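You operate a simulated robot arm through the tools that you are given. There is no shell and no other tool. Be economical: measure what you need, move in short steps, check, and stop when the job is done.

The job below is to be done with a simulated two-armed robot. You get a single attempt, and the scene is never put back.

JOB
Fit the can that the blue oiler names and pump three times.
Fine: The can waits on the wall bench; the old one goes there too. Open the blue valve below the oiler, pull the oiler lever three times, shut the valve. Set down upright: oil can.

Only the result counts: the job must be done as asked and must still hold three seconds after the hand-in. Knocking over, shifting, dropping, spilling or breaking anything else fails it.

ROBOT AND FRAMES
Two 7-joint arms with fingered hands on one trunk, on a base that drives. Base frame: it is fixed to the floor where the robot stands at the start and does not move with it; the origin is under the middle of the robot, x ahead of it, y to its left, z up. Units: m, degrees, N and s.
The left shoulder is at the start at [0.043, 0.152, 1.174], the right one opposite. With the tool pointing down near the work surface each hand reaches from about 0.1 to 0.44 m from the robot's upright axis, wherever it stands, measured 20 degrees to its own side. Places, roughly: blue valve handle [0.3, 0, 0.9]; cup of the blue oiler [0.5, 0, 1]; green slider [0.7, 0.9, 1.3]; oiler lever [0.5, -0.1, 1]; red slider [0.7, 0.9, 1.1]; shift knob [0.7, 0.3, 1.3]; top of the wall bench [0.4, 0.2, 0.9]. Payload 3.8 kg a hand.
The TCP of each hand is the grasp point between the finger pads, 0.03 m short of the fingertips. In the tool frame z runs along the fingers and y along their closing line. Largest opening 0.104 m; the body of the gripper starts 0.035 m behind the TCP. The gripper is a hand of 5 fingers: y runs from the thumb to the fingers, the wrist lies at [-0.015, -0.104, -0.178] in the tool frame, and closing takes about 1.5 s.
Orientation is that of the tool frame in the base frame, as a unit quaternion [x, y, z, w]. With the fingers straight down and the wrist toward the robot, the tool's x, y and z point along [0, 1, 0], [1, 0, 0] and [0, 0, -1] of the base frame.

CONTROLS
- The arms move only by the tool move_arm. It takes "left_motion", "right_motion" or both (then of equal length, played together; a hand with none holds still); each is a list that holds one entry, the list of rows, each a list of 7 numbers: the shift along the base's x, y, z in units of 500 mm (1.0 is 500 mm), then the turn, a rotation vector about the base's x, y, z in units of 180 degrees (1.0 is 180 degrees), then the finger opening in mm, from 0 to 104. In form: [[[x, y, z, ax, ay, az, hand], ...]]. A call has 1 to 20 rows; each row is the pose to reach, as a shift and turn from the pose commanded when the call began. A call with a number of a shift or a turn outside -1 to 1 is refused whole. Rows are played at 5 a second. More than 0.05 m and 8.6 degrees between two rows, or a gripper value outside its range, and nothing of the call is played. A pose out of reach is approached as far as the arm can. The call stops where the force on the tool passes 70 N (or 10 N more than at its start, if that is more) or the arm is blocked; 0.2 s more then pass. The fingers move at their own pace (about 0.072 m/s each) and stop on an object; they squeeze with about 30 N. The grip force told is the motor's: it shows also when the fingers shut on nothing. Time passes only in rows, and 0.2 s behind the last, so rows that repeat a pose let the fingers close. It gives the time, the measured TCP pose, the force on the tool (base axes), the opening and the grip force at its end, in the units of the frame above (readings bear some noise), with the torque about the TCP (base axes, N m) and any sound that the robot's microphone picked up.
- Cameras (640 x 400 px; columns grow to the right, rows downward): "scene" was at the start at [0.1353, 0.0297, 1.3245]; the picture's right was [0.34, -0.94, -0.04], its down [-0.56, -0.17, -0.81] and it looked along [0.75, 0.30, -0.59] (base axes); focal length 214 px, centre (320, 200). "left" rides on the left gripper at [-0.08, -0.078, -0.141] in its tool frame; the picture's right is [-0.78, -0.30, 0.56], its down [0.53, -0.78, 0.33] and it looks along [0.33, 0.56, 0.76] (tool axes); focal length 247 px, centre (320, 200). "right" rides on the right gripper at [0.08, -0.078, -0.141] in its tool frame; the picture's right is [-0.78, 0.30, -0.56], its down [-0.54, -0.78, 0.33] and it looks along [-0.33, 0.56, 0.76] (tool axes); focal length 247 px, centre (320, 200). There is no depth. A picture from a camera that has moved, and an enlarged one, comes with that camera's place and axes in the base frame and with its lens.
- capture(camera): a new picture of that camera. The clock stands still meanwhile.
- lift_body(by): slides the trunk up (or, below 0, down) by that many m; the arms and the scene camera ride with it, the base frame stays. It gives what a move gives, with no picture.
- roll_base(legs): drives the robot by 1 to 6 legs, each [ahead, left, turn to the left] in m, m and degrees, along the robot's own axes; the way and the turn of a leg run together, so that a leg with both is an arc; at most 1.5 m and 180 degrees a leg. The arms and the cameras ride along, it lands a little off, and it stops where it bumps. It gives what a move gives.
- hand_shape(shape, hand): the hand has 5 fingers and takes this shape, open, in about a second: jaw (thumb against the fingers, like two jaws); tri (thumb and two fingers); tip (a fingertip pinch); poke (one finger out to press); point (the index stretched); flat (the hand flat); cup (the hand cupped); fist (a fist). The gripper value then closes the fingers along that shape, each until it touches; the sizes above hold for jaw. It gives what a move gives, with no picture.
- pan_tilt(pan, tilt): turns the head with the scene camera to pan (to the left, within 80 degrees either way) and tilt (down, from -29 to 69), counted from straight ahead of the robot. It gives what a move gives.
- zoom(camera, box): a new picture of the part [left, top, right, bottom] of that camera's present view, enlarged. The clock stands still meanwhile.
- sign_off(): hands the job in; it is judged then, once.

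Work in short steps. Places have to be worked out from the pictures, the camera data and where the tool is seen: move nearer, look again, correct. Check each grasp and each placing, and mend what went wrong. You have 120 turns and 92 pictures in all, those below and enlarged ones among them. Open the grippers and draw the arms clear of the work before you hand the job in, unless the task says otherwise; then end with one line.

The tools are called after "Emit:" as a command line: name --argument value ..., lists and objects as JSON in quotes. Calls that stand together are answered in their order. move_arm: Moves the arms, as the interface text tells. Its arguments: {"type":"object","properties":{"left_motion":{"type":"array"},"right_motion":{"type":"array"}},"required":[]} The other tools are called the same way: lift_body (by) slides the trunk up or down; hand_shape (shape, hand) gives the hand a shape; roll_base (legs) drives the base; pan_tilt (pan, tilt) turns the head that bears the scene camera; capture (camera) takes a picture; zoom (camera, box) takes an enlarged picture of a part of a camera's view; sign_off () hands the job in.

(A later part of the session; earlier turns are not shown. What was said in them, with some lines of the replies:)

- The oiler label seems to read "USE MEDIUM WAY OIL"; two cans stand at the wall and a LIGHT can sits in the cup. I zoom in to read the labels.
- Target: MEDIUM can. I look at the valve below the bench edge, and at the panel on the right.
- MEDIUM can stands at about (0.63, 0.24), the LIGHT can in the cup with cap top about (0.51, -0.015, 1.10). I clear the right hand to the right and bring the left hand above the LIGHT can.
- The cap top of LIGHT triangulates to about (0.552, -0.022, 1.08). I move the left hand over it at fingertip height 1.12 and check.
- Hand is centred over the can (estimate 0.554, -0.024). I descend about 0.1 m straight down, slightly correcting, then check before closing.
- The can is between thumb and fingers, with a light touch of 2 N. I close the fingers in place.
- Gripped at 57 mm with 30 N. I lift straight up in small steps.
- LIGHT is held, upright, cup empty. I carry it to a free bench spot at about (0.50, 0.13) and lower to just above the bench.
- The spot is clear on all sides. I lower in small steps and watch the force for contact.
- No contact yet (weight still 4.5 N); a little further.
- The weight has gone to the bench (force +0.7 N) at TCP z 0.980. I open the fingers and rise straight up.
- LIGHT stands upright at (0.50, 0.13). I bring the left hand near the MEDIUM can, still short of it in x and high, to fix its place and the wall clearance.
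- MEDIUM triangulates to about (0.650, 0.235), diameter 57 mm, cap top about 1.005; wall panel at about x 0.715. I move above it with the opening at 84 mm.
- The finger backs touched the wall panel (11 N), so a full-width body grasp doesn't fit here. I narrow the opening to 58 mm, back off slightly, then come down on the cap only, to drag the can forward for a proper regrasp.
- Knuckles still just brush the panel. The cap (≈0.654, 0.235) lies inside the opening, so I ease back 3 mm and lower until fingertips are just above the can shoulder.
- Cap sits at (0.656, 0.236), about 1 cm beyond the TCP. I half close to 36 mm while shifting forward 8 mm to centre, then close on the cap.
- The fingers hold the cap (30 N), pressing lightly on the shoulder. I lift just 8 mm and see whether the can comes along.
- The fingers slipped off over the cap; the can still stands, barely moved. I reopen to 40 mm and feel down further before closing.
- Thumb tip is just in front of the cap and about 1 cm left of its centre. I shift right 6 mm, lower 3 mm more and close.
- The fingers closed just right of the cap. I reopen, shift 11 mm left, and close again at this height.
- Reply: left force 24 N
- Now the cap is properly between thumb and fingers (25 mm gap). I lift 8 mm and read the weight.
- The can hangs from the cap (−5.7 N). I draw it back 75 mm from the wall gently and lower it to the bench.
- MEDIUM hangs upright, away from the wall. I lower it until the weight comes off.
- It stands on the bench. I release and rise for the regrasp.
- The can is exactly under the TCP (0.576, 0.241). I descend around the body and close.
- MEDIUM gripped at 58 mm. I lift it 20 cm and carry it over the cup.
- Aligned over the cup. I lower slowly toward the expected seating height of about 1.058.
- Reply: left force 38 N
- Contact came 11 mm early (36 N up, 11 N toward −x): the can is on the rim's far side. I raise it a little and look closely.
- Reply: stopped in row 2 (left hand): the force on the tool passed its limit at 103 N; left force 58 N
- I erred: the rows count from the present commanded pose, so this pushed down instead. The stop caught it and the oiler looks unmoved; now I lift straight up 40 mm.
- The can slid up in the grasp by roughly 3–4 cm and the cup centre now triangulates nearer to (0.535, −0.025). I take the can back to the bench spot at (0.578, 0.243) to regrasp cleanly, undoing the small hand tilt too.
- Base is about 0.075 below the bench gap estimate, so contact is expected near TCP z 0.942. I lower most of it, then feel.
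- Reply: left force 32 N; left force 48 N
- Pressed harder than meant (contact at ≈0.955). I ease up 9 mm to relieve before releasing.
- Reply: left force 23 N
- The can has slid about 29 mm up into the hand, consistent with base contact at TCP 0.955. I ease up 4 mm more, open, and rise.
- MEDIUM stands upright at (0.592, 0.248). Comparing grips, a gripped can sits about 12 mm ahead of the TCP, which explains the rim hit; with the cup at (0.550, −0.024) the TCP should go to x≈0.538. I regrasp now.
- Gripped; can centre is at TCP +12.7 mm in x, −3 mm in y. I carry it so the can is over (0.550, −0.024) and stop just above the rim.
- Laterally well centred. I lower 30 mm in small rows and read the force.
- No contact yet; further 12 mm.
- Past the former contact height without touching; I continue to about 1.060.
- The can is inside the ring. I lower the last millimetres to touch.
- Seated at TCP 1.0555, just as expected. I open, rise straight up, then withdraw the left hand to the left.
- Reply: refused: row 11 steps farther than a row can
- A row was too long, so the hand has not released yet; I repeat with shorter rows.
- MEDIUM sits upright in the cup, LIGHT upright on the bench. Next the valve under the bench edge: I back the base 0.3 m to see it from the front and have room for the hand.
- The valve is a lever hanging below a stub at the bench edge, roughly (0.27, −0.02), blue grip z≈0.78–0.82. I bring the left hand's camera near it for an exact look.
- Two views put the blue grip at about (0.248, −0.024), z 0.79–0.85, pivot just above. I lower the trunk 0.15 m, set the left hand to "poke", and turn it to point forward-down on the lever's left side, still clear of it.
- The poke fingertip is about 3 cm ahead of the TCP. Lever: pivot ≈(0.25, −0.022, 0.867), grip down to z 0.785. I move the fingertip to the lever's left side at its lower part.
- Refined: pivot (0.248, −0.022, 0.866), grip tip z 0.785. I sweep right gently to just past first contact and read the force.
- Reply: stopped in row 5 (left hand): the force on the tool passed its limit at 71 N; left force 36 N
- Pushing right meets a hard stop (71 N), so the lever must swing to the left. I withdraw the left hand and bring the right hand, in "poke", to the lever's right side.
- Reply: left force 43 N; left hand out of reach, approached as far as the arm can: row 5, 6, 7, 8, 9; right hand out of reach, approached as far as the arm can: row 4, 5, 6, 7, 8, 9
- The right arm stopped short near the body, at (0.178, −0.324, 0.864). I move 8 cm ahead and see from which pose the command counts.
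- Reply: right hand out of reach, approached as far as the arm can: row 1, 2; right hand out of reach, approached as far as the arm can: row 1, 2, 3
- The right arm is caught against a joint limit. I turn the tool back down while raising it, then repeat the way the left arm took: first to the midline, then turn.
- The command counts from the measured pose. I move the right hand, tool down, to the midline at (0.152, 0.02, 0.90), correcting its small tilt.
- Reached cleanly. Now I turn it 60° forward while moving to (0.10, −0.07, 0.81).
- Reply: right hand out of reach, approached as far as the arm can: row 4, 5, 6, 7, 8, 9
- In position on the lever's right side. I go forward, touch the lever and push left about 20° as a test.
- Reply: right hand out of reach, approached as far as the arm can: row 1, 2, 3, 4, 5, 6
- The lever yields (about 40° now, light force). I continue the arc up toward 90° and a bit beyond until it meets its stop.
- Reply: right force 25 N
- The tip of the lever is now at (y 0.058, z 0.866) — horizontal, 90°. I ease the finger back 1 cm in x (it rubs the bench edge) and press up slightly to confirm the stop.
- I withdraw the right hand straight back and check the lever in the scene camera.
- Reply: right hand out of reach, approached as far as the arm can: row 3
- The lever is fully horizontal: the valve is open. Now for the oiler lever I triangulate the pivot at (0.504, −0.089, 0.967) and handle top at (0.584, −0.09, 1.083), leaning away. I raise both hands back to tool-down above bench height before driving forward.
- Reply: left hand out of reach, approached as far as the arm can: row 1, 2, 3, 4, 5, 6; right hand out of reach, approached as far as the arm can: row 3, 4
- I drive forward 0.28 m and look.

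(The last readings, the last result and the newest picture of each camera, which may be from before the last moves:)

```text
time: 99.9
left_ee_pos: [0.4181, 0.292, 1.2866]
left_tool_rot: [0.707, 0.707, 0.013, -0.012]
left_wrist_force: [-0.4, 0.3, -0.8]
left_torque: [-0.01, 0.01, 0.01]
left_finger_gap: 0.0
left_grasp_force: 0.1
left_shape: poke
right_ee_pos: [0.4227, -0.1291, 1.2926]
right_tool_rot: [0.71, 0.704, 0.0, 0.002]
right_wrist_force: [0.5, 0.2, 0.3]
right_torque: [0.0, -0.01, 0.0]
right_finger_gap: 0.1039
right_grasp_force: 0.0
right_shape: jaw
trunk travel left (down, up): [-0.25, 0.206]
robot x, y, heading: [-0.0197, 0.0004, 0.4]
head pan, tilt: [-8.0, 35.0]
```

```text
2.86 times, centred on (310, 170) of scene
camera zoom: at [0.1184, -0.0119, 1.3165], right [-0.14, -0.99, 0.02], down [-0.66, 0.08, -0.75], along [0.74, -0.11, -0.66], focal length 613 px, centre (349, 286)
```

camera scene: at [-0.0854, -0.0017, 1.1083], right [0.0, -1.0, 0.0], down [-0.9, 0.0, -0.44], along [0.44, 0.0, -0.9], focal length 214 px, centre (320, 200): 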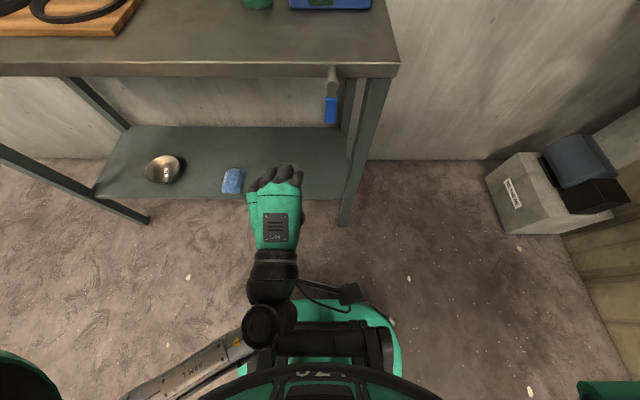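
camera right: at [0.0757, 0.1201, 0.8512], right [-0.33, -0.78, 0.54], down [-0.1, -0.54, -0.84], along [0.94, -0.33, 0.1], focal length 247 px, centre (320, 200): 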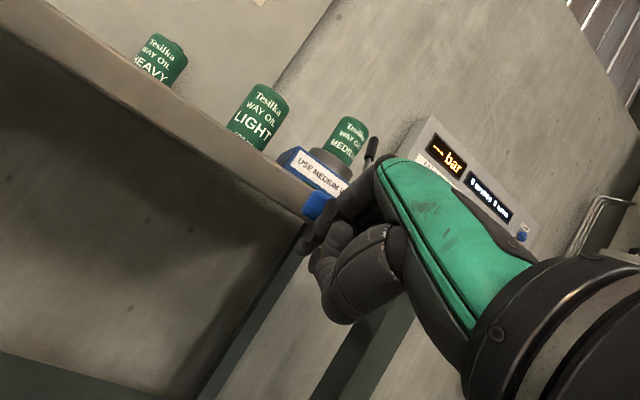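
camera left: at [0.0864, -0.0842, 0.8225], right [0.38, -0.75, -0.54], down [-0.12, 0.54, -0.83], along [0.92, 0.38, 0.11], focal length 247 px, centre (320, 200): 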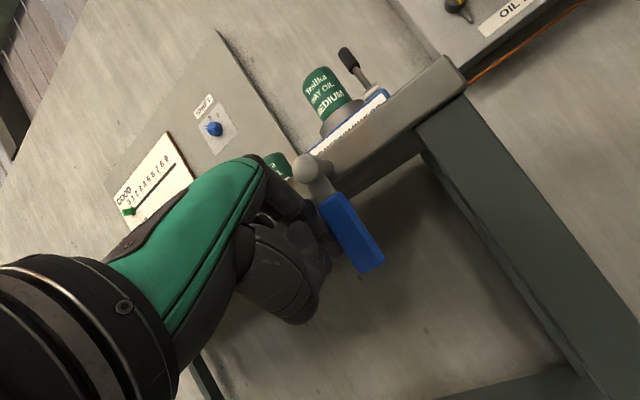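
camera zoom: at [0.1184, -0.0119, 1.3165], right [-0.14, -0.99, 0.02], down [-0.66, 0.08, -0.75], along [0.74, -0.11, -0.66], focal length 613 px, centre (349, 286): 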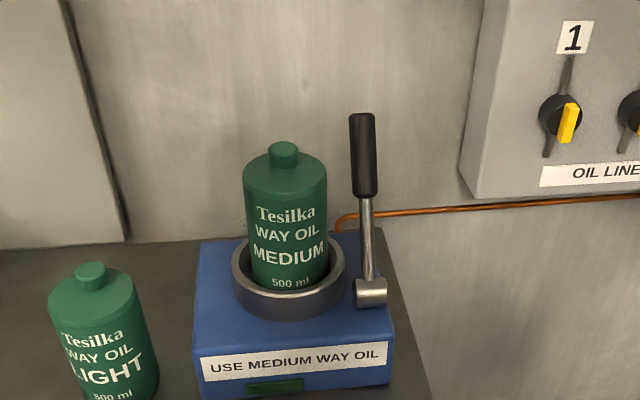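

Estimates confirmed. I bring the right hand over the lever with the handle at the index-finger edge (TCP y −0.125, clear of the can) and lower the open jaw around it.

Emit:
move_arm --right_motion '[[[0.08, 0.008, -0.04, 0, 0, 0, 80], [0.16, 0.008, -0.08, 0, 0, 0, 80], [0.24, 0.008, -0.12, 0, 0, 0, 80], [0.29, 0.008, -0.18, 0, 0, 0, 80], [0.29, 0.008, -0.25, 0, 0, 0, 80], [0.29, 0.008, -0.32, 0, 0, 0, 80], [0.29, 0.008, -0.39, 0, 0, 0, 80], [0.29, 0.008, -0.45, 0, 0, 0, 80]]]'

Emit:
zoom --camera "scene" --box '[230, 80, 390, 220]'

Emit:
capture --camera "right"

```text
time: 101.7
left_ee_pos: [0.4171, 0.2923, 1.2863]
left_tool_rot: [0.707, 0.707, 0.012, -0.012]
left_wrist_force: [-0.7, 0.1, -0.6]
left_torque: [-0.01, -0.01, 0.0]
left_finger_gap: 0.0
left_grasp_force: 0.1
left_shape: poke
right_ee_pos: [0.5657, -0.1269, 1.0673]
right_tool_rot: [0.71, 0.704, 0.0, 0.001]
right_wrist_force: [0.1, -0.1, 0.4]
right_torque: [0.05, 0.0, 0.02]
right_finger_gap: 0.0804
right_grasp_force: 0.0
right_shape: jaw
trunk travel left (down, up): [-0.25, 0.206]
robot x, y, heading: [-0.0208, 0.0033, 0.1]
head pan, tilt: [-8.0, 35.0]
```

```text
2.86 times, centred on (310, 150) of scene
camera zoom: at [0.1182, -0.0123, 1.3165], right [-0.14, -0.99, 0.02], down [-0.66, 0.08, -0.75], along [0.74, -0.11, -0.66], focal length 613 px, centre (349, 343)
```

zoom: 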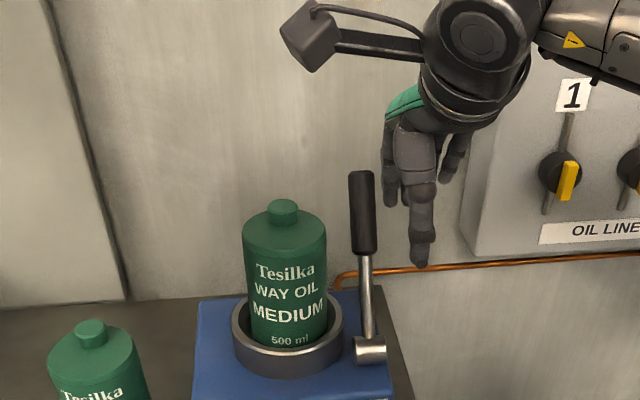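

```text
10 pictures are left
camera right: at [0.4887, -0.0463, 1.2069], right [0.29, -0.78, 0.56], down [-0.78, -0.53, -0.33], along [0.55, -0.34, -0.76], focal length 247 px, centre (320, 200)
```

right: 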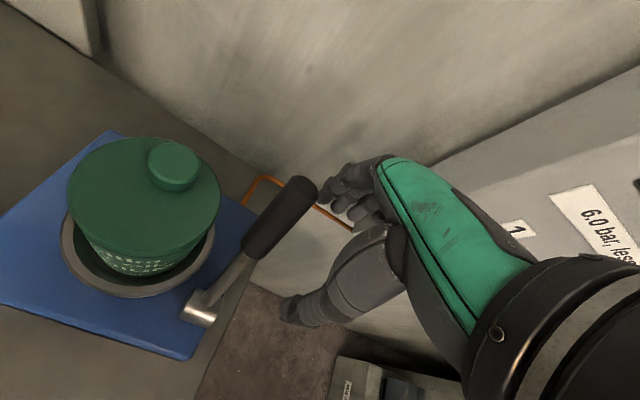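

The index finger is about 2.4 cm right of the handle. I shift left by 2.6 cm so the index sits behind the handle, then pull along the arc toward me.

Emit:
move_arm --right_motion '[[[0.004, 0.026, 0, 0, 0, 0, 80], [0.004, 0.052, 0, 0, 0, 0, 80], [-0.06, 0.052, 0.01, 0, 0, 0, 80], [-0.1, 0.052, 0.02, 0, 0, 0, 80], [-0.14, 0.052, 0.026, 0, 0, 0, 80], [-0.18, 0.052, 0.026, 0, 0, 0, 80], [-0.22, 0.052, 0.022, 0, 0, 0, 80]]]'

Emit:
zoom --camera "scene" --box '[230, 80, 390, 220]'

```text
time: 103.3
left_ee_pos: [0.4174, 0.2924, 1.2874]
left_tool_rot: [0.707, 0.707, 0.013, -0.012]
left_wrist_force: [-0.9, -0.6, -0.1]
left_torque: [0.02, 0.02, 0.02]
left_finger_gap: 0.0
left_grasp_force: 0.0
left_shape: poke
right_ee_pos: [0.4541, -0.1011, 1.0771]
right_tool_rot: [0.71, 0.704, -0.001, 0.0]
right_wrist_force: [3.6, -1.7, 3.2]
right_torque: [0.06, -0.03, -0.07]
right_finger_gap: 0.0804
right_grasp_force: 0.0
right_shape: jaw
trunk travel left (down, up): [-0.25, 0.206]
robot x, y, heading: [-0.017, 0.0007, -0.1]
head pan, tilt: [-8.0, 35.0]
```

```text
2.86 times, centred on (310, 150) of scene
camera zoom: at [0.1175, -0.0122, 1.3165], right [-0.14, -0.99, 0.02], down [-0.66, 0.08, -0.75], along [0.74, -0.11, -0.66], focal length 613 px, centre (349, 343)
```

zoom: 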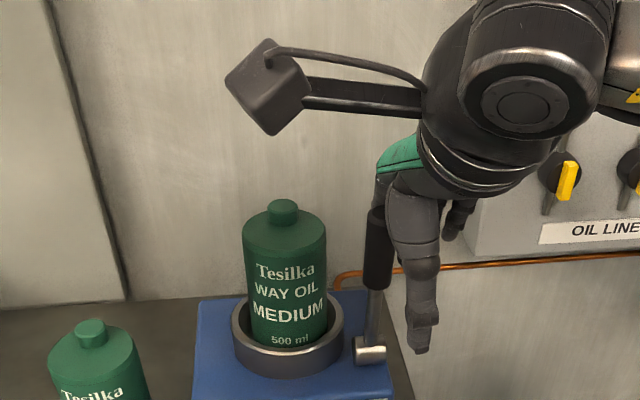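

The lever follows the fingers. I keep pulling along the descending arc to find the end of travel.

Emit:
move_arm --right_motion '[[[-0.04, 0, -0.006, 0, 0, 0, 80], [-0.07, 0, -0.016, 0, 0, 0, 80], [-0.1, 0, -0.03, 0, 0, 0, 80], [-0.13, 0, -0.05, 0, 0, 0, 80], [-0.16, 0, -0.075, 0, 0, 0, 80]]]'

Emit:
zoom --camera "scene" --box '[230, 80, 390, 220]'

```text
time: 104.5
left_ee_pos: [0.4234, 0.2936, 1.2855]
left_tool_rot: [0.707, 0.707, 0.012, -0.013]
left_wrist_force: [0.0, -0.6, 0.3]
left_torque: [0.0, 0.01, -0.03]
left_finger_gap: 0.0
left_grasp_force: 0.0
left_shape: poke
right_ee_pos: [0.3972, -0.1017, 1.0576]
right_tool_rot: [0.718, 0.696, 0.024, 0.014]
right_wrist_force: [30.6, -0.4, 15.3]
right_torque: [0.04, -0.02, -0.33]
right_finger_gap: 0.0813
right_grasp_force: 0.1
right_shape: jaw
trunk travel left (down, up): [-0.25, 0.206]
robot x, y, heading: [-0.0188, 0.0028, -0.1]
head pan, tilt: [-8.0, 35.0]
stopped in row 5 (right hand): the force on the tool passed its limit at 81 N (the readings are from after the stop); the commanded pose is now the measured one
```

```text
2.86 times, centred on (310, 150) of scene
camera zoom: at [0.1238, -0.0115, 1.3159], right [-0.14, -0.99, 0.02], down [-0.66, 0.08, -0.75], along [0.74, -0.11, -0.66], focal length 613 px, centre (349, 343)
```

zoom: 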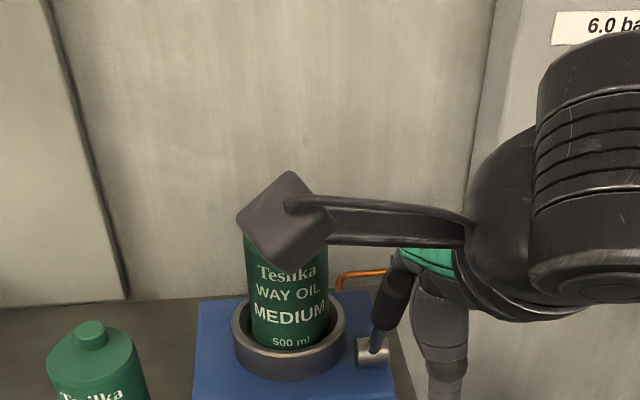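

The stop came at TCP x≈0.40 (81 N): first pull is complete. I bring the hand back along the arc to the start and see whether the lever springs back.

Emit:
move_arm --right_motion '[[[0.04, 0, 0.02, 0, 0, 0, 80], [0.1, 0, 0.03, 0, 0, 0, 80], [0.16, 0, 0.036, 0, 0, 0, 80], [0.22, 0, 0.034, 0, 0, 0, 80], [0.28, 0, 0.028, 0, 0, 0, 80], [0.34, 0, 0.02, 0, 0, 0, 80]]]'

Emit:
zoom --camera "scene" --box '[230, 80, 390, 220]'

```text
time: 105.9
left_ee_pos: [0.4186, 0.2932, 1.2863]
left_tool_rot: [0.707, 0.707, 0.013, -0.011]
left_wrist_force: [0.5, 0.7, 0.7]
left_torque: [-0.02, -0.03, -0.01]
left_finger_gap: 0.0001
left_grasp_force: 0.0
left_shape: poke
right_ee_pos: [0.5605, -0.1014, 1.0636]
right_tool_rot: [0.716, 0.698, 0.018, 0.01]
right_wrist_force: [-0.4, -0.8, 0.0]
right_torque: [0.03, 0.02, 0.01]
right_finger_gap: 0.0797
right_grasp_force: 0.1
right_shape: jaw
trunk travel left (down, up): [-0.25, 0.206]
robot x, y, heading: [-0.0153, 0.0046, 0.3]
head pan, tilt: [-8.0, 35.0]
```

```text
2.86 times, centred on (310, 150) of scene
camera zoom: at [0.1194, -0.0116, 1.3165], right [-0.14, -0.99, 0.02], down [-0.66, 0.08, -0.75], along [0.74, -0.11, -0.66], focal length 613 px, centre (349, 343)
```

zoom: 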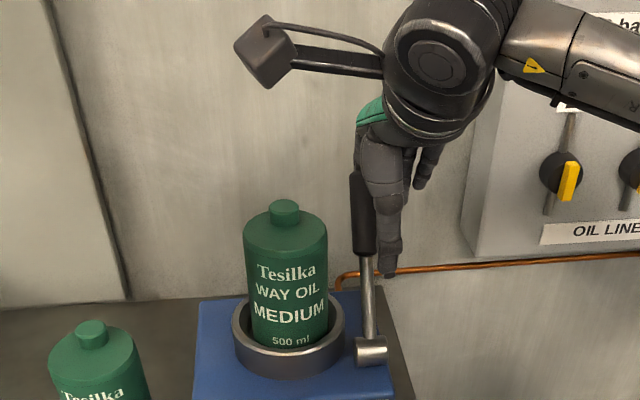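

The lever has sprung back to its rest. I make the second pull to the stop and return in one call.

Emit:
move_arm --right_motion '[[[-0.06, 0, 0.014, 0, 0, 0, 80], [-0.12, 0, 0.028, 0, 0, 0, 80], [-0.18, 0, 0.034, 0, 0, 0, 80], [-0.22, 0, 0.03, 0, 0, 0, 80], [-0.26, 0, 0.02, 0, 0, 0, 80], [-0.29, 0, 0.012, 0, 0, 0, 80], [-0.32, 0, 0, 0, 0, 0, 80], [-0.336, 0, -0.01, 0, 0, 0, 80], [-0.336, 0, -0.01, 0, 0, 0, 80]]]'

```text
time: 107.9
left_ee_pos: [0.4208, 0.2921, 1.2865]
left_tool_rot: [0.706, 0.708, 0.012, -0.012]
left_wrist_force: [1.2, -0.6, -0.9]
left_torque: [-0.02, 0.03, 0.03]
left_finger_gap: 0.0001
left_grasp_force: 0.0
left_shape: poke
right_ee_pos: [0.3964, -0.1021, 1.0616]
right_tool_rot: [0.717, 0.697, 0.021, 0.012]
right_wrist_force: [20.6, -3.1, 18.9]
right_torque: [0.18, -0.67, -0.33]
right_finger_gap: 0.0818
right_grasp_force: 0.0
right_shape: jaw
trunk travel left (down, up): [-0.25, 0.206]
robot x, y, heading: [-0.0172, 0.0044, 0.1]
head pan, tilt: [-8.0, 35.0]
```

Second pull is at the stop (x 0.396, 28 N). I return to rest.

Emit:
move_arm --right_motion '[[[0.04, 0, 0.022, 0, 0, 0, 80], [0.1, 0, 0.034, 0, 0, 0, 80], [0.16, 0, 0.042, 0, 0, 0, 80], [0.22, 0, 0.038, 0, 0, 0, 80], [0.28, 0, 0.024, 0, 0, 0, 80], [0.336, 0, 0.01, 0, 0, 0, 80], [0.336, 0, 0.01, 0, 0, 0, 80], [0.336, 0, 0.01, 0, 0, 0, 80]]]'

Emit:
zoom --camera "scene" --box '[230, 80, 390, 220]'

```text
time: 109.7
left_ee_pos: [0.4191, 0.2921, 1.2866]
left_tool_rot: [0.706, 0.708, 0.013, -0.012]
left_wrist_force: [0.1, -0.6, -1.2]
left_torque: [0.03, 0.04, 0.01]
left_finger_gap: 0.0001
left_grasp_force: 0.1
left_shape: poke
right_ee_pos: [0.5587, -0.1008, 1.0659]
right_tool_rot: [0.715, 0.699, 0.02, 0.011]
right_wrist_force: [0.6, -0.2, -0.6]
right_torque: [0.01, -0.01, 0.03]
right_finger_gap: 0.0802
right_grasp_force: 0.0
right_shape: jaw
trunk travel left (down, up): [-0.25, 0.206]
robot x, y, heading: [-0.0195, 0.0042, 0.4]
head pan, tilt: [-8.0, 35.0]
```

```text
2.86 times, centred on (310, 150) of scene
camera zoom: at [0.1189, -0.012, 1.3166], right [-0.14, -0.99, 0.02], down [-0.66, 0.08, -0.75], along [0.74, -0.11, -0.66], focal length 613 px, centre (349, 343)
```

zoom: 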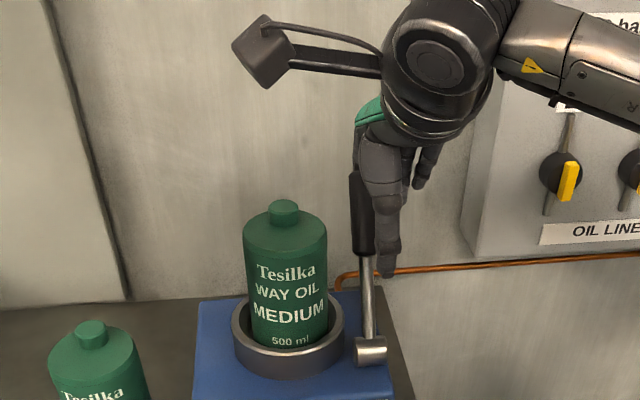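

The lever is back at rest. Third pull.

Emit:
move_arm --right_motion '[[[-0.06, 0, 0.014, 0, 0, 0, 80], [-0.12, 0, 0.026, 0, 0, 0, 80], [-0.18, 0, 0.032, 0, 0, 0, 80], [-0.22, 0, 0.028, 0, 0, 0, 80], [-0.26, 0, 0.018, 0, 0, 0, 80], [-0.29, 0, 0.01, 0, 0, 0, 80], [-0.32, 0, -0.002, 0, 0, 0, 80], [-0.336, 0, -0.012, 0, 0, 0, 80], [-0.336, 0, -0.012, 0, 0, 0, 80]]]'

Emit:
move_arm --right_motion '[[[0.04, 0, 0.022, 0, 0, 0, 80], [0.1, 0, 0.034, 0, 0, 0, 80], [0.16, 0, 0.042, 0, 0, 0, 80], [0.22, 0, 0.038, 0, 0, 0, 80], [0.28, 0, 0.026, 0, 0, 0, 80], [0.336, 0, 0.012, 0, 0, 0, 80], [0.336, 0, 0.012, 0, 0, 0, 80]]]'

```text
time: 111.7
left_ee_pos: [0.4217, 0.2926, 1.2875]
left_tool_rot: [0.706, 0.708, 0.012, -0.012]
left_wrist_force: [-0.5, -0.1, 0.1]
left_torque: [-0.01, -0.01, 0.0]
left_finger_gap: 0.0
left_grasp_force: 0.0
left_shape: poke
right_ee_pos: [0.3954, -0.1032, 1.0601]
right_tool_rot: [0.717, 0.697, 0.023, 0.012]
right_wrist_force: [21.8, -3.6, 19.7]
right_torque: [0.24, -0.65, -0.36]
right_finger_gap: 0.0817
right_grasp_force: 0.0
right_shape: jaw
trunk travel left (down, up): [-0.25, 0.206]
robot x, y, heading: [-0.015, 0.0022, -0.2]
head pan, tilt: [-8.0, 35.0]
```

```text
time: 113.3
left_ee_pos: [0.4177, 0.2922, 1.2887]
left_tool_rot: [0.706, 0.708, 0.013, -0.012]
left_wrist_force: [0.6, -0.2, -0.3]
left_torque: [-0.01, 0.02, 0.01]
left_finger_gap: 0.0
left_grasp_force: 0.1
left_shape: poke
right_ee_pos: [0.5598, -0.1009, 1.0645]
right_tool_rot: [0.715, 0.699, 0.019, 0.01]
right_wrist_force: [-0.9, 0.0, -0.5]
right_torque: [0.02, 0.02, 0.03]
right_finger_gap: 0.08
right_grasp_force: 0.1
right_shape: jaw
trunk travel left (down, up): [-0.25, 0.206]
robot x, y, heading: [-0.0168, 0.0052, 0.1]
head pan, tilt: [-8.0, 35.0]
```

All three pulls reached the stop, each followed by a full return. I slip the right hand sideways off the lever, raise it, draw it back, and drive back 0.28 m.

Emit:
move_arm --right_motion '[[[0.01, -0.04, 0, 0, 0, 0, 80], [0.01, -0.08, 0, 0, 0, 0, 80], [0.01, -0.08, 0.08, 0, 0, 0, 80], [0.01, -0.08, 0.16, 0, 0, 0, 80], [0.01, -0.08, 0.24, 0, 0, 0, 80], [0.01, -0.08, 0.32, 0, 0, 0, 80], [-0.06, -0.1, 0.36, 0, 0, 0, 80], [-0.14, -0.14, 0.38, 0, 0, 0, 80], [-0.22, -0.18, 0.38, 0, 0, 0, 80]]]'

Emit:
roll_base --legs '[[-0.28, 0, 0]]'

Emit:
lift_body --by -0.15

Emit:
pan_tilt --pan 0 --tilt 40

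Emit:
capture --camera "scene"

```text
time: 115.3
left_ee_pos: [0.4161, 0.2914, 1.2887]
left_tool_rot: [0.706, 0.708, 0.014, -0.011]
left_wrist_force: [0.5, -1.5, 1.1]
left_torque: [0.03, 0.0, -0.01]
left_finger_gap: 0.0
left_grasp_force: 0.0
left_shape: poke
right_ee_pos: [0.4495, -0.1903, 1.2545]
right_tool_rot: [0.716, 0.698, 0.019, 0.01]
right_wrist_force: [0.0, -0.2, -0.1]
right_torque: [0.02, -0.01, 0.0]
right_finger_gap: 0.0803
right_grasp_force: 0.1
right_shape: jaw
trunk travel left (down, up): [-0.25, 0.206]
robot x, y, heading: [-0.0188, 0.0016, 0.1]
head pan, tilt: [-8.0, 35.0]
```

```text
time: 117.3
left_ee_pos: [0.139, 0.291, 1.286]
left_tool_rot: [0.707, 0.707, 0.012, -0.013]
left_wrist_force: [-0.4, -0.6, 0.6]
left_torque: [0.01, 0.01, -0.04]
left_finger_gap: 0.0001
left_grasp_force: 0.0
left_shape: poke
right_ee_pos: [0.1701, -0.1914, 1.2533]
right_tool_rot: [0.716, 0.698, 0.018, 0.009]
right_wrist_force: [-0.4, 0.6, 0.1]
right_torque: [0.02, -0.02, 0.02]
right_finger_gap: 0.0803
right_grasp_force: 0.1
right_shape: jaw
trunk travel left (down, up): [-0.25, 0.206]
robot x, y, heading: [-0.2963, -0.0016, -0.0]
head pan, tilt: [-8.0, 35.0]
```

```text
time: 119.0
left_ee_pos: [0.1368, 0.2912, 1.1391]
left_tool_rot: [0.707, 0.707, 0.014, -0.01]
left_wrist_force: [0.9, 0.0, -0.3]
left_torque: [0.04, -0.02, -0.01]
left_finger_gap: 0.0
left_grasp_force: 0.1
left_shape: poke
right_ee_pos: [0.1679, -0.1924, 1.1037]
right_tool_rot: [0.716, 0.698, 0.018, 0.01]
right_wrist_force: [-0.7, 0.8, -0.1]
right_torque: [0.02, 0.03, 0.0]
right_finger_gap: 0.08
right_grasp_force: 0.0
right_shape: jaw
trunk travel left (down, up): [-0.1, 0.356]
robot x, y, heading: [-0.2992, 0.005, 0.0]
head pan, tilt: [-8.0, 35.0]
```

```text
time: 119.7
left_ee_pos: [0.1383, 0.2908, 1.1381]
left_tool_rot: [0.706, 0.708, 0.014, -0.012]
left_wrist_force: [-0.1, 0.3, -0.5]
left_torque: [-0.02, 0.0, 0.02]
left_finger_gap: 0.0
left_grasp_force: 0.0
left_shape: poke
right_ee_pos: [0.1703, -0.1911, 1.1036]
right_tool_rot: [0.716, 0.698, 0.019, 0.011]
right_wrist_force: [0.1, -0.1, 0.1]
right_torque: [0.02, 0.01, 0.01]
right_finger_gap: 0.0802
right_grasp_force: 0.1
right_shape: jaw
trunk travel left (down, up): [-0.1, 0.356]
robot x, y, heading: [-0.2999, 0.0032, -0.1]
head pan, tilt: [0.0, 40.0]
```

```text
5 pictures are left
camera scene: at [-0.0788, -0.0003, 1.114], right [0.0, -1.0, 0.0], down [-0.86, 0.0, -0.52], along [0.52, 0.0, -0.86], focal length 214 px, centre (320, 200)
```

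scene: 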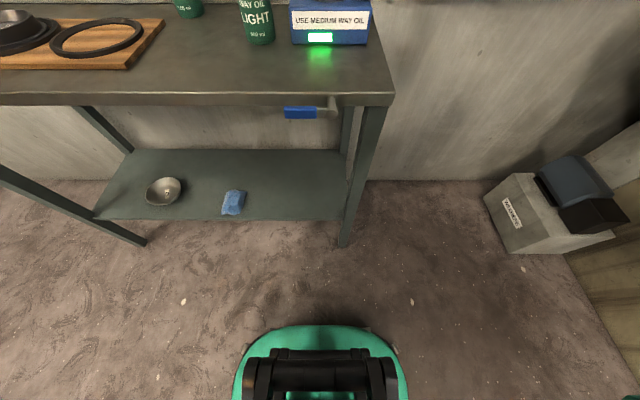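

The oiler's lamp is lit green: the pumping took. Now to shut the valve I bring the left hand to the midline, then turn it forward above lever height, at (0.12, 0.05, 0.92).

Emit:
move_arm --left_motion '[[[0.003, -0.073, -0.044, 0, 0, 0, 104], [0.006, -0.146, -0.088, 0, 0, 0, 104], [0.009, -0.219, -0.132, 0, 0, 0, 104], [0.012, -0.292, -0.176, 0, 0, 0, 104], [0.015, -0.365, -0.22, 0, 0, 0, 104], [0.018, -0.438, -0.264, 0, 0, 0, 104], [0.02, -0.511, -0.308, 0, 0, 0, 104], [0.022, -0.584, -0.352, 0, 0, 0, 104], [0.024, -0.657, -0.4, 0, 0, 0, 104]]]'

Emit:
move_arm --left_motion '[[[-0.01, 0.02, -0.01, 0, -0.037, 0, 104], [-0.02, 0.04, -0.02, 0, -0.074, 0, 104], [-0.03, 0.06, -0.02, 0, -0.111, 0, 104], [-0.04, 0.08, -0.02, 0, -0.148, 0, 104], [-0.05, 0.1, -0.02, 0, -0.185, 0, 104], [-0.06, 0.12, -0.02, 0, -0.222, 0, 104], [-0.06, 0.14, -0.02, 0, -0.259, 0, 104], [-0.06, 0.16, -0.02, 0, -0.296, 0, 104], [-0.06, 0.18, -0.02, 0, -0.333, 0, 104]]]'

```text
time: 121.7
left_ee_pos: [0.1489, 0.0216, 0.9735]
left_tool_rot: [0.706, 0.708, 0.014, -0.01]
left_wrist_force: [0.3, -0.1, 0.0]
left_torque: [0.06, 0.0, 0.01]
left_finger_gap: 0.0002
left_grasp_force: 0.0
left_shape: poke
left hand out of reach, approached as far as the arm can: row 8, 9
right_ee_pos: [0.1677, -0.1917, 1.1051]
right_tool_rot: [0.716, 0.698, 0.02, 0.011]
right_wrist_force: [0.0, 0.8, 0.6]
right_torque: [0.02, 0.01, 0.03]
right_finger_gap: 0.0802
right_grasp_force: 0.0
right_shape: jaw
trunk travel left (down, up): [-0.1, 0.356]
robot x, y, heading: [-0.3002, -0.0015, 0.1]
head pan, tilt: [0.0, 40.0]
```

```text
time: 123.7
left_ee_pos: [0.2045, 0.0617, 0.9538]
left_tool_rot: [0.608, 0.621, 0.361, 0.339]
left_wrist_force: [-0.1, -0.8, 0.4]
left_torque: [-0.03, -0.01, 0.01]
left_finger_gap: 0.0
left_grasp_force: 0.1
left_shape: poke
left hand out of reach, approached as far as the arm can: row 4, 5, 6, 7, 8, 9
right_ee_pos: [0.1681, -0.1916, 1.1033]
right_tool_rot: [0.717, 0.697, 0.019, 0.011]
right_wrist_force: [-0.1, 1.2, 0.8]
right_torque: [-0.04, 0.01, -0.04]
right_finger_gap: 0.0801
right_grasp_force: 0.1
right_shape: jaw
trunk travel left (down, up): [-0.1, 0.356]
robot x, y, heading: [-0.3032, 0.002, 0.3]
head pan, tilt: [0.0, 40.0]
```

Reached a usable pose at (0.205, 0.062, 0.954), finger above the lever. I go forward and press the lever down along its arc to about 45°.

Emit:
move_arm --left_motion '[[[0.03, -0.02, -0.05, 0, 0, 0, 104], [0.055, -0.037, -0.098, 0, 0, 0, 104], [0.055, -0.034, -0.13, 0, 0, 0, 104], [0.055, -0.031, -0.155, 0, 0, 0, 104], [0.055, -0.032, -0.183, 0, 0, 0, 104], [0.055, -0.041, -0.212, 0, 0, 0, 104]]]'

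Emit:
capture --camera "left"

```text
time: 125.1
left_ee_pos: [0.2353, 0.0607, 0.8582]
left_tool_rot: [0.606, 0.618, 0.365, 0.342]
left_wrist_force: [0.6, -0.8, 1.3]
left_torque: [0.0, -0.02, 0.0]
left_finger_gap: 0.0001
left_grasp_force: 0.0
left_shape: poke
left hand out of reach, approached as far as the arm can: row 3, 4, 5, 6
right_ee_pos: [0.1687, -0.192, 1.1042]
right_tool_rot: [0.716, 0.698, 0.019, 0.01]
right_wrist_force: [0.5, 0.5, 0.2]
right_torque: [0.0, -0.01, -0.01]
right_finger_gap: 0.08
right_grasp_force: 0.0
right_shape: jaw
trunk travel left (down, up): [-0.1, 0.356]
robot x, y, heading: [-0.2971, 0.0028, -0.0]
head pan, tilt: [0.0, 40.0]
```

```text
4 pictures are left
camera left: at [0.0774, -0.0245, 0.8615], right [0.36, -0.76, -0.55], down [-0.12, 0.55, -0.83], along [0.93, 0.36, 0.11], focal length 247 px, centre (320, 200)
```

left: 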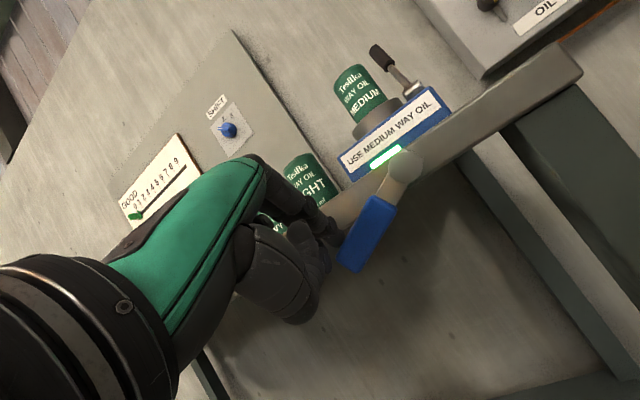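

The lever is pressed to about 60°. I keep pushing down and right along the arc to the closed stop.

Emit:
move_arm --left_motion '[[[0.005, -0.016, -0.024, 0, 0, 0, 104], [0.005, -0.031, -0.046, 0, 0, 0, 104], [0.005, -0.047, -0.064, 0, 0, 0, 104], [0.005, -0.063, -0.08, 0, 0, 0, 104], [0.005, -0.084, -0.081, 0, 0, 0, 104], [0.005, -0.1, -0.081, 0, 0, 0, 104], [0.005, -0.112, -0.081, 0, 0, 0, 104]]]'

```text
time: 126.7
left_ee_pos: [0.244, 0.0644, 0.8498]
left_tool_rot: [0.607, 0.618, 0.365, 0.343]
left_wrist_force: [0.3, 0.6, -0.4]
left_torque: [0.03, 0.0, -0.02]
left_finger_gap: 0.0002
left_grasp_force: 0.0
left_shape: poke
left hand out of reach, approached as far as the arm can: row 1, 2, 3, 4, 5, 6, 7
right_ee_pos: [0.1692, -0.1917, 1.104]
right_tool_rot: [0.716, 0.698, 0.019, 0.009]
right_wrist_force: [1.1, -0.2, -0.2]
right_torque: [0.02, -0.02, 0.0]
right_finger_gap: 0.0802
right_grasp_force: 0.1
right_shape: jaw
trunk travel left (down, up): [-0.1, 0.356]
robot x, y, heading: [-0.2965, 0.0009, 0.1]
head pan, tilt: [0.0, 40.0]
```

The arm is at a joint limit here, but the hand can ride with the body: I strafe the base right 3 cm, then lower the trunk 2 cm, pushing the lever on.

Emit:
roll_base --legs '[[0, -0.03, 0]]'

Emit:
lift_body --by -0.02

```text
time: 127.5
left_ee_pos: [0.2441, 0.0347, 0.8508]
left_tool_rot: [0.607, 0.618, 0.364, 0.342]
left_wrist_force: [0.1, -0.3, 0.5]
left_torque: [-0.02, 0.02, 0.02]
left_finger_gap: 0.0002
left_grasp_force: 0.1
left_shape: poke
right_ee_pos: [0.1672, -0.2215, 1.1029]
right_tool_rot: [0.716, 0.698, 0.019, 0.011]
right_wrist_force: [0.1, -0.2, -0.3]
right_torque: [0.01, 0.01, -0.03]
right_finger_gap: 0.0801
right_grasp_force: 0.1
right_shape: jaw
trunk travel left (down, up): [-0.1, 0.356]
robot x, y, heading: [-0.299, -0.0292, 0.1]
head pan, tilt: [0.0, 40.0]
```

```text
time: 128.2
left_ee_pos: [0.2425, 0.034, 0.8308]
left_tool_rot: [0.607, 0.618, 0.364, 0.343]
left_wrist_force: [-0.5, 0.9, 0.0]
left_torque: [0.01, 0.0, 0.0]
left_finger_gap: 0.0
left_grasp_force: 0.0
left_shape: poke
right_ee_pos: [0.1683, -0.2207, 1.0848]
right_tool_rot: [0.715, 0.699, 0.018, 0.011]
right_wrist_force: [0.1, 0.3, -0.4]
right_torque: [-0.02, -0.02, 0.01]
right_finger_gap: 0.0799
right_grasp_force: 0.1
right_shape: jaw
trunk travel left (down, up): [-0.08, 0.376]
robot x, y, heading: [-0.2984, -0.0321, -0.2]
head pan, tilt: [0.0, 40.0]
```

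Precise. I continue: right 1.5 cm, down 1.2 cm, then right 1.5 cm more.

Emit:
roll_base --legs '[[0, -0.015, 0]]'

Emit:
lift_body --by -0.012

Emit:
roll_base --legs '[[0, -0.013, 0]]'

Emit:
capture --camera "left"

```text
time: 129.0
left_ee_pos: [0.2429, 0.0191, 0.8309]
left_tool_rot: [0.607, 0.618, 0.363, 0.344]
left_wrist_force: [-0.3, -0.2, -0.6]
left_torque: [-0.01, -0.01, 0.01]
left_finger_gap: 0.0
left_grasp_force: 0.2
left_shape: poke
right_ee_pos: [0.169, -0.2355, 1.0842]
right_tool_rot: [0.715, 0.698, 0.019, 0.011]
right_wrist_force: [-0.3, 0.2, -0.1]
right_torque: [0.06, 0.0, -0.02]
right_finger_gap: 0.0801
right_grasp_force: 0.1
right_shape: jaw
trunk travel left (down, up): [-0.08, 0.376]
robot x, y, heading: [-0.2963, -0.0448, 0.0]
head pan, tilt: [0.0, 40.0]
```

```text
time: 129.6
left_ee_pos: [0.2438, 0.0199, 0.8189]
left_tool_rot: [0.607, 0.617, 0.364, 0.343]
left_wrist_force: [0.4, -0.5, 0.2]
left_torque: [-0.02, 0.01, 0.03]
left_finger_gap: 0.0
left_grasp_force: 0.0
left_shape: poke
right_ee_pos: [0.1685, -0.2364, 1.0728]
right_tool_rot: [0.715, 0.699, 0.018, 0.011]
right_wrist_force: [0.5, 0.2, 0.1]
right_torque: [0.05, -0.01, 0.0]
right_finger_gap: 0.08
right_grasp_force: 0.1
right_shape: jaw
trunk travel left (down, up): [-0.068, 0.388]
robot x, y, heading: [-0.2991, -0.0416, -0.0]
head pan, tilt: [0.0, 40.0]
```

```text
time: 130.3
left_ee_pos: [0.2439, 0.0066, 0.8192]
left_tool_rot: [0.606, 0.618, 0.364, 0.343]
left_wrist_force: [0.2, 11.5, 0.6]
left_torque: [-0.09, 0.01, 0.07]
left_finger_gap: 0.0001
left_grasp_force: 0.1
left_shape: poke
right_ee_pos: [0.1688, -0.2496, 1.0721]
right_tool_rot: [0.715, 0.698, 0.019, 0.01]
right_wrist_force: [-0.1, -0.5, 0.2]
right_torque: [0.04, 0.0, -0.01]
right_finger_gap: 0.0801
right_grasp_force: 0.0
right_shape: jaw
trunk travel left (down, up): [-0.068, 0.388]
robot x, y, heading: [-0.2983, -0.0568, 0.4]
head pan, tilt: [0.0, 40.0]
```

```text
3 pictures are left
camera left: at [0.0858, -0.0786, 0.8219], right [0.36, -0.76, -0.55], down [-0.12, 0.55, -0.83], along [0.93, 0.36, 0.11], focal length 247 px, centre (320, 200)
```

left: 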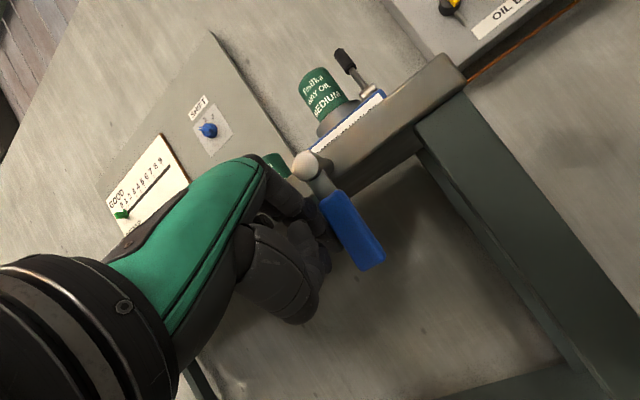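

The lever hangs down as at the start, with 11.5 N against the stop. I press 4 mm more to be sure, then back the base away left and withdraw.

Emit:
roll_base --legs '[[0, -0.005, 0]]'

Emit:
roll_base --legs '[[0, 0.03, 0], [-0.12, 0, 0]]'

Emit:
capture --camera "scene"

```text
time: 131.1
left_ee_pos: [0.2444, 0.006, 0.8191]
left_tool_rot: [0.604, 0.62, 0.365, 0.343]
left_wrist_force: [-0.1, 22.0, 2.8]
left_torque: [-0.18, -0.03, 0.1]
left_finger_gap: 0.0
left_grasp_force: 0.0
left_shape: poke
right_ee_pos: [0.1684, -0.2511, 1.072]
right_tool_rot: [0.716, 0.698, 0.017, 0.012]
right_wrist_force: [-1.2, 0.0, -0.8]
right_torque: [-0.02, -0.04, -0.02]
right_finger_gap: 0.0803
right_grasp_force: 0.1
right_shape: jaw
trunk travel left (down, up): [-0.068, 0.388]
robot x, y, heading: [-0.2979, -0.0618, 0.3]
head pan, tilt: [0.0, 40.0]
```

```text
time: 132.7
left_ee_pos: [0.1243, 0.0338, 0.8191]
left_tool_rot: [0.604, 0.62, 0.366, 0.341]
left_wrist_force: [0.5, 0.8, 0.5]
left_torque: [0.03, 0.0, 0.01]
left_finger_gap: 0.0001
left_grasp_force: 0.0
left_shape: poke
right_ee_pos: [0.0496, -0.2241, 1.0715]
right_tool_rot: [0.715, 0.699, 0.019, 0.01]
right_wrist_force: [0.4, -0.4, -0.1]
right_torque: [-0.03, -0.03, -0.01]
right_finger_gap: 0.0798
right_grasp_force: 0.1
right_shape: jaw
trunk travel left (down, up): [-0.068, 0.388]
robot x, y, heading: [-0.4171, -0.0334, 0.1]
head pan, tilt: [0.0, 40.0]
```

```text
2 pictures are left
camera scene: at [-0.1766, -0.0327, 1.0657], right [0.0, -1.0, 0.0], down [-0.89, 0.0, -0.46], along [0.46, 0.0, -0.89], focal length 214 px, centre (320, 200)
```

scene: 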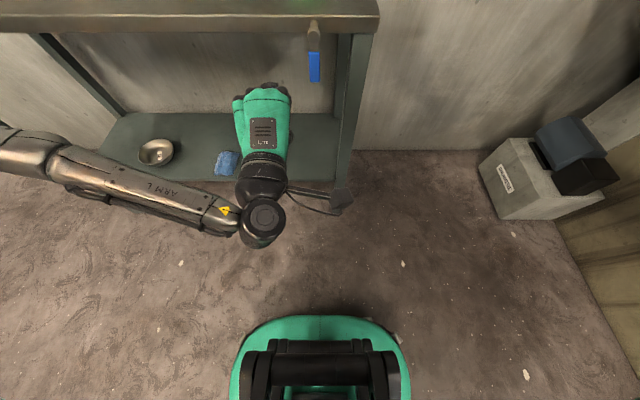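

The valve lever hangs fully closed. I back off a little more, open the left hand, and take a last look at the bench.

Emit:
roll_base --legs '[[-0.1, 0, 0]]'

Emit:
hand_shape --shape "jaw" --hand "left"

Emit:
pan_tilt --pan 0 --tilt 5

Emit:
capture --camera "scene"

```text
time: 133.9
left_ee_pos: [0.0224, 0.0333, 0.819]
left_tool_rot: [0.604, 0.62, 0.367, 0.341]
left_wrist_force: [-0.9, -0.2, -0.5]
left_torque: [-0.02, 0.04, -0.01]
left_finger_gap: 0.0
left_grasp_force: 0.0
left_shape: poke
right_ee_pos: [-0.0513, -0.2236, 1.0716]
right_tool_rot: [0.715, 0.699, 0.019, 0.011]
right_wrist_force: [-0.7, -0.4, 0.0]
right_torque: [0.01, -0.03, -0.01]
right_finger_gap: 0.0801
right_grasp_force: 0.0
right_shape: jaw
trunk travel left (down, up): [-0.068, 0.388]
robot x, y, heading: [-0.521, -0.0282, 0.2]
head pan, tilt: [0.0, 40.0]
```

```text
time: 134.8
left_ee_pos: [0.0245, 0.0333, 0.819]
left_tool_rot: [0.604, 0.621, 0.366, 0.341]
left_wrist_force: [-0.4, 0.1, 0.0]
left_torque: [0.01, -0.02, 0.02]
left_finger_gap: 0.1039
left_grasp_force: 0.0
left_shape: jaw
right_ee_pos: [-0.0508, -0.2232, 1.0713]
right_tool_rot: [0.716, 0.698, 0.019, 0.01]
right_wrist_force: [-0.4, -0.7, 0.6]
right_torque: [-0.02, 0.01, 0.0]
right_finger_gap: 0.0799
right_grasp_force: 0.1
right_shape: jaw
trunk travel left (down, up): [-0.068, 0.388]
robot x, y, heading: [-0.5208, -0.0351, 0.3]
head pan, tilt: [0.0, 40.0]
```

```text
time: 135.8
left_ee_pos: [0.0243, 0.0339, 0.818]
left_tool_rot: [0.604, 0.62, 0.367, 0.341]
left_wrist_force: [0.7, 0.5, 0.2]
left_torque: [0.02, 0.02, 0.02]
left_finger_gap: 0.104
left_grasp_force: 0.1
left_shape: jaw
right_ee_pos: [-0.0516, -0.2236, 1.0712]
right_tool_rot: [0.716, 0.698, 0.018, 0.011]
right_wrist_force: [-0.3, 0.4, -0.1]
right_torque: [0.0, 0.03, -0.02]
right_finger_gap: 0.08
right_grasp_force: 0.1
right_shape: jaw
trunk travel left (down, up): [-0.068, 0.388]
robot x, y, heading: [-0.5188, -0.0307, 0.2]
head pan, tilt: [0.0, 5.0]
```

```text
1 pictures are left
camera scene: at [-0.2491, -0.0327, 1.1144], right [0.0, -1.0, 0.0], down [-0.46, 0.0, -0.89], along [0.89, 0.0, -0.46], focal length 214 px, centre (320, 200)
```

scene: 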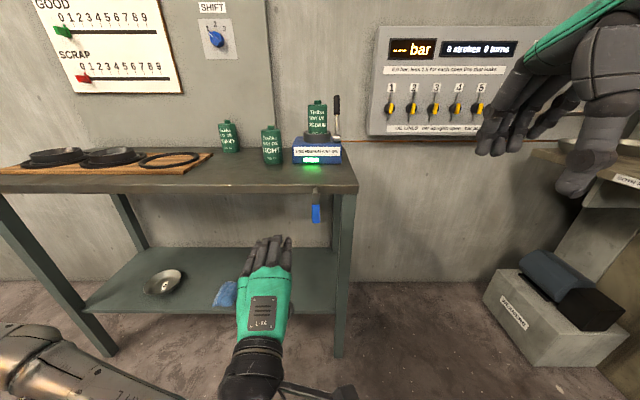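

MEDIUM is in the oiler with its lamp green, LIGHT and HEAVY stand upright, the valve is shut and both hands are clear. I hand the job in.

Emit:
sign_off

```text
The job is handed in.
```

The MEDIUM way-oil can is in the blue oiler and was pumped three times, each pull to its stop. The lamp is green, the valve is shut again, and the old LIGHT can stands upright on the bench.
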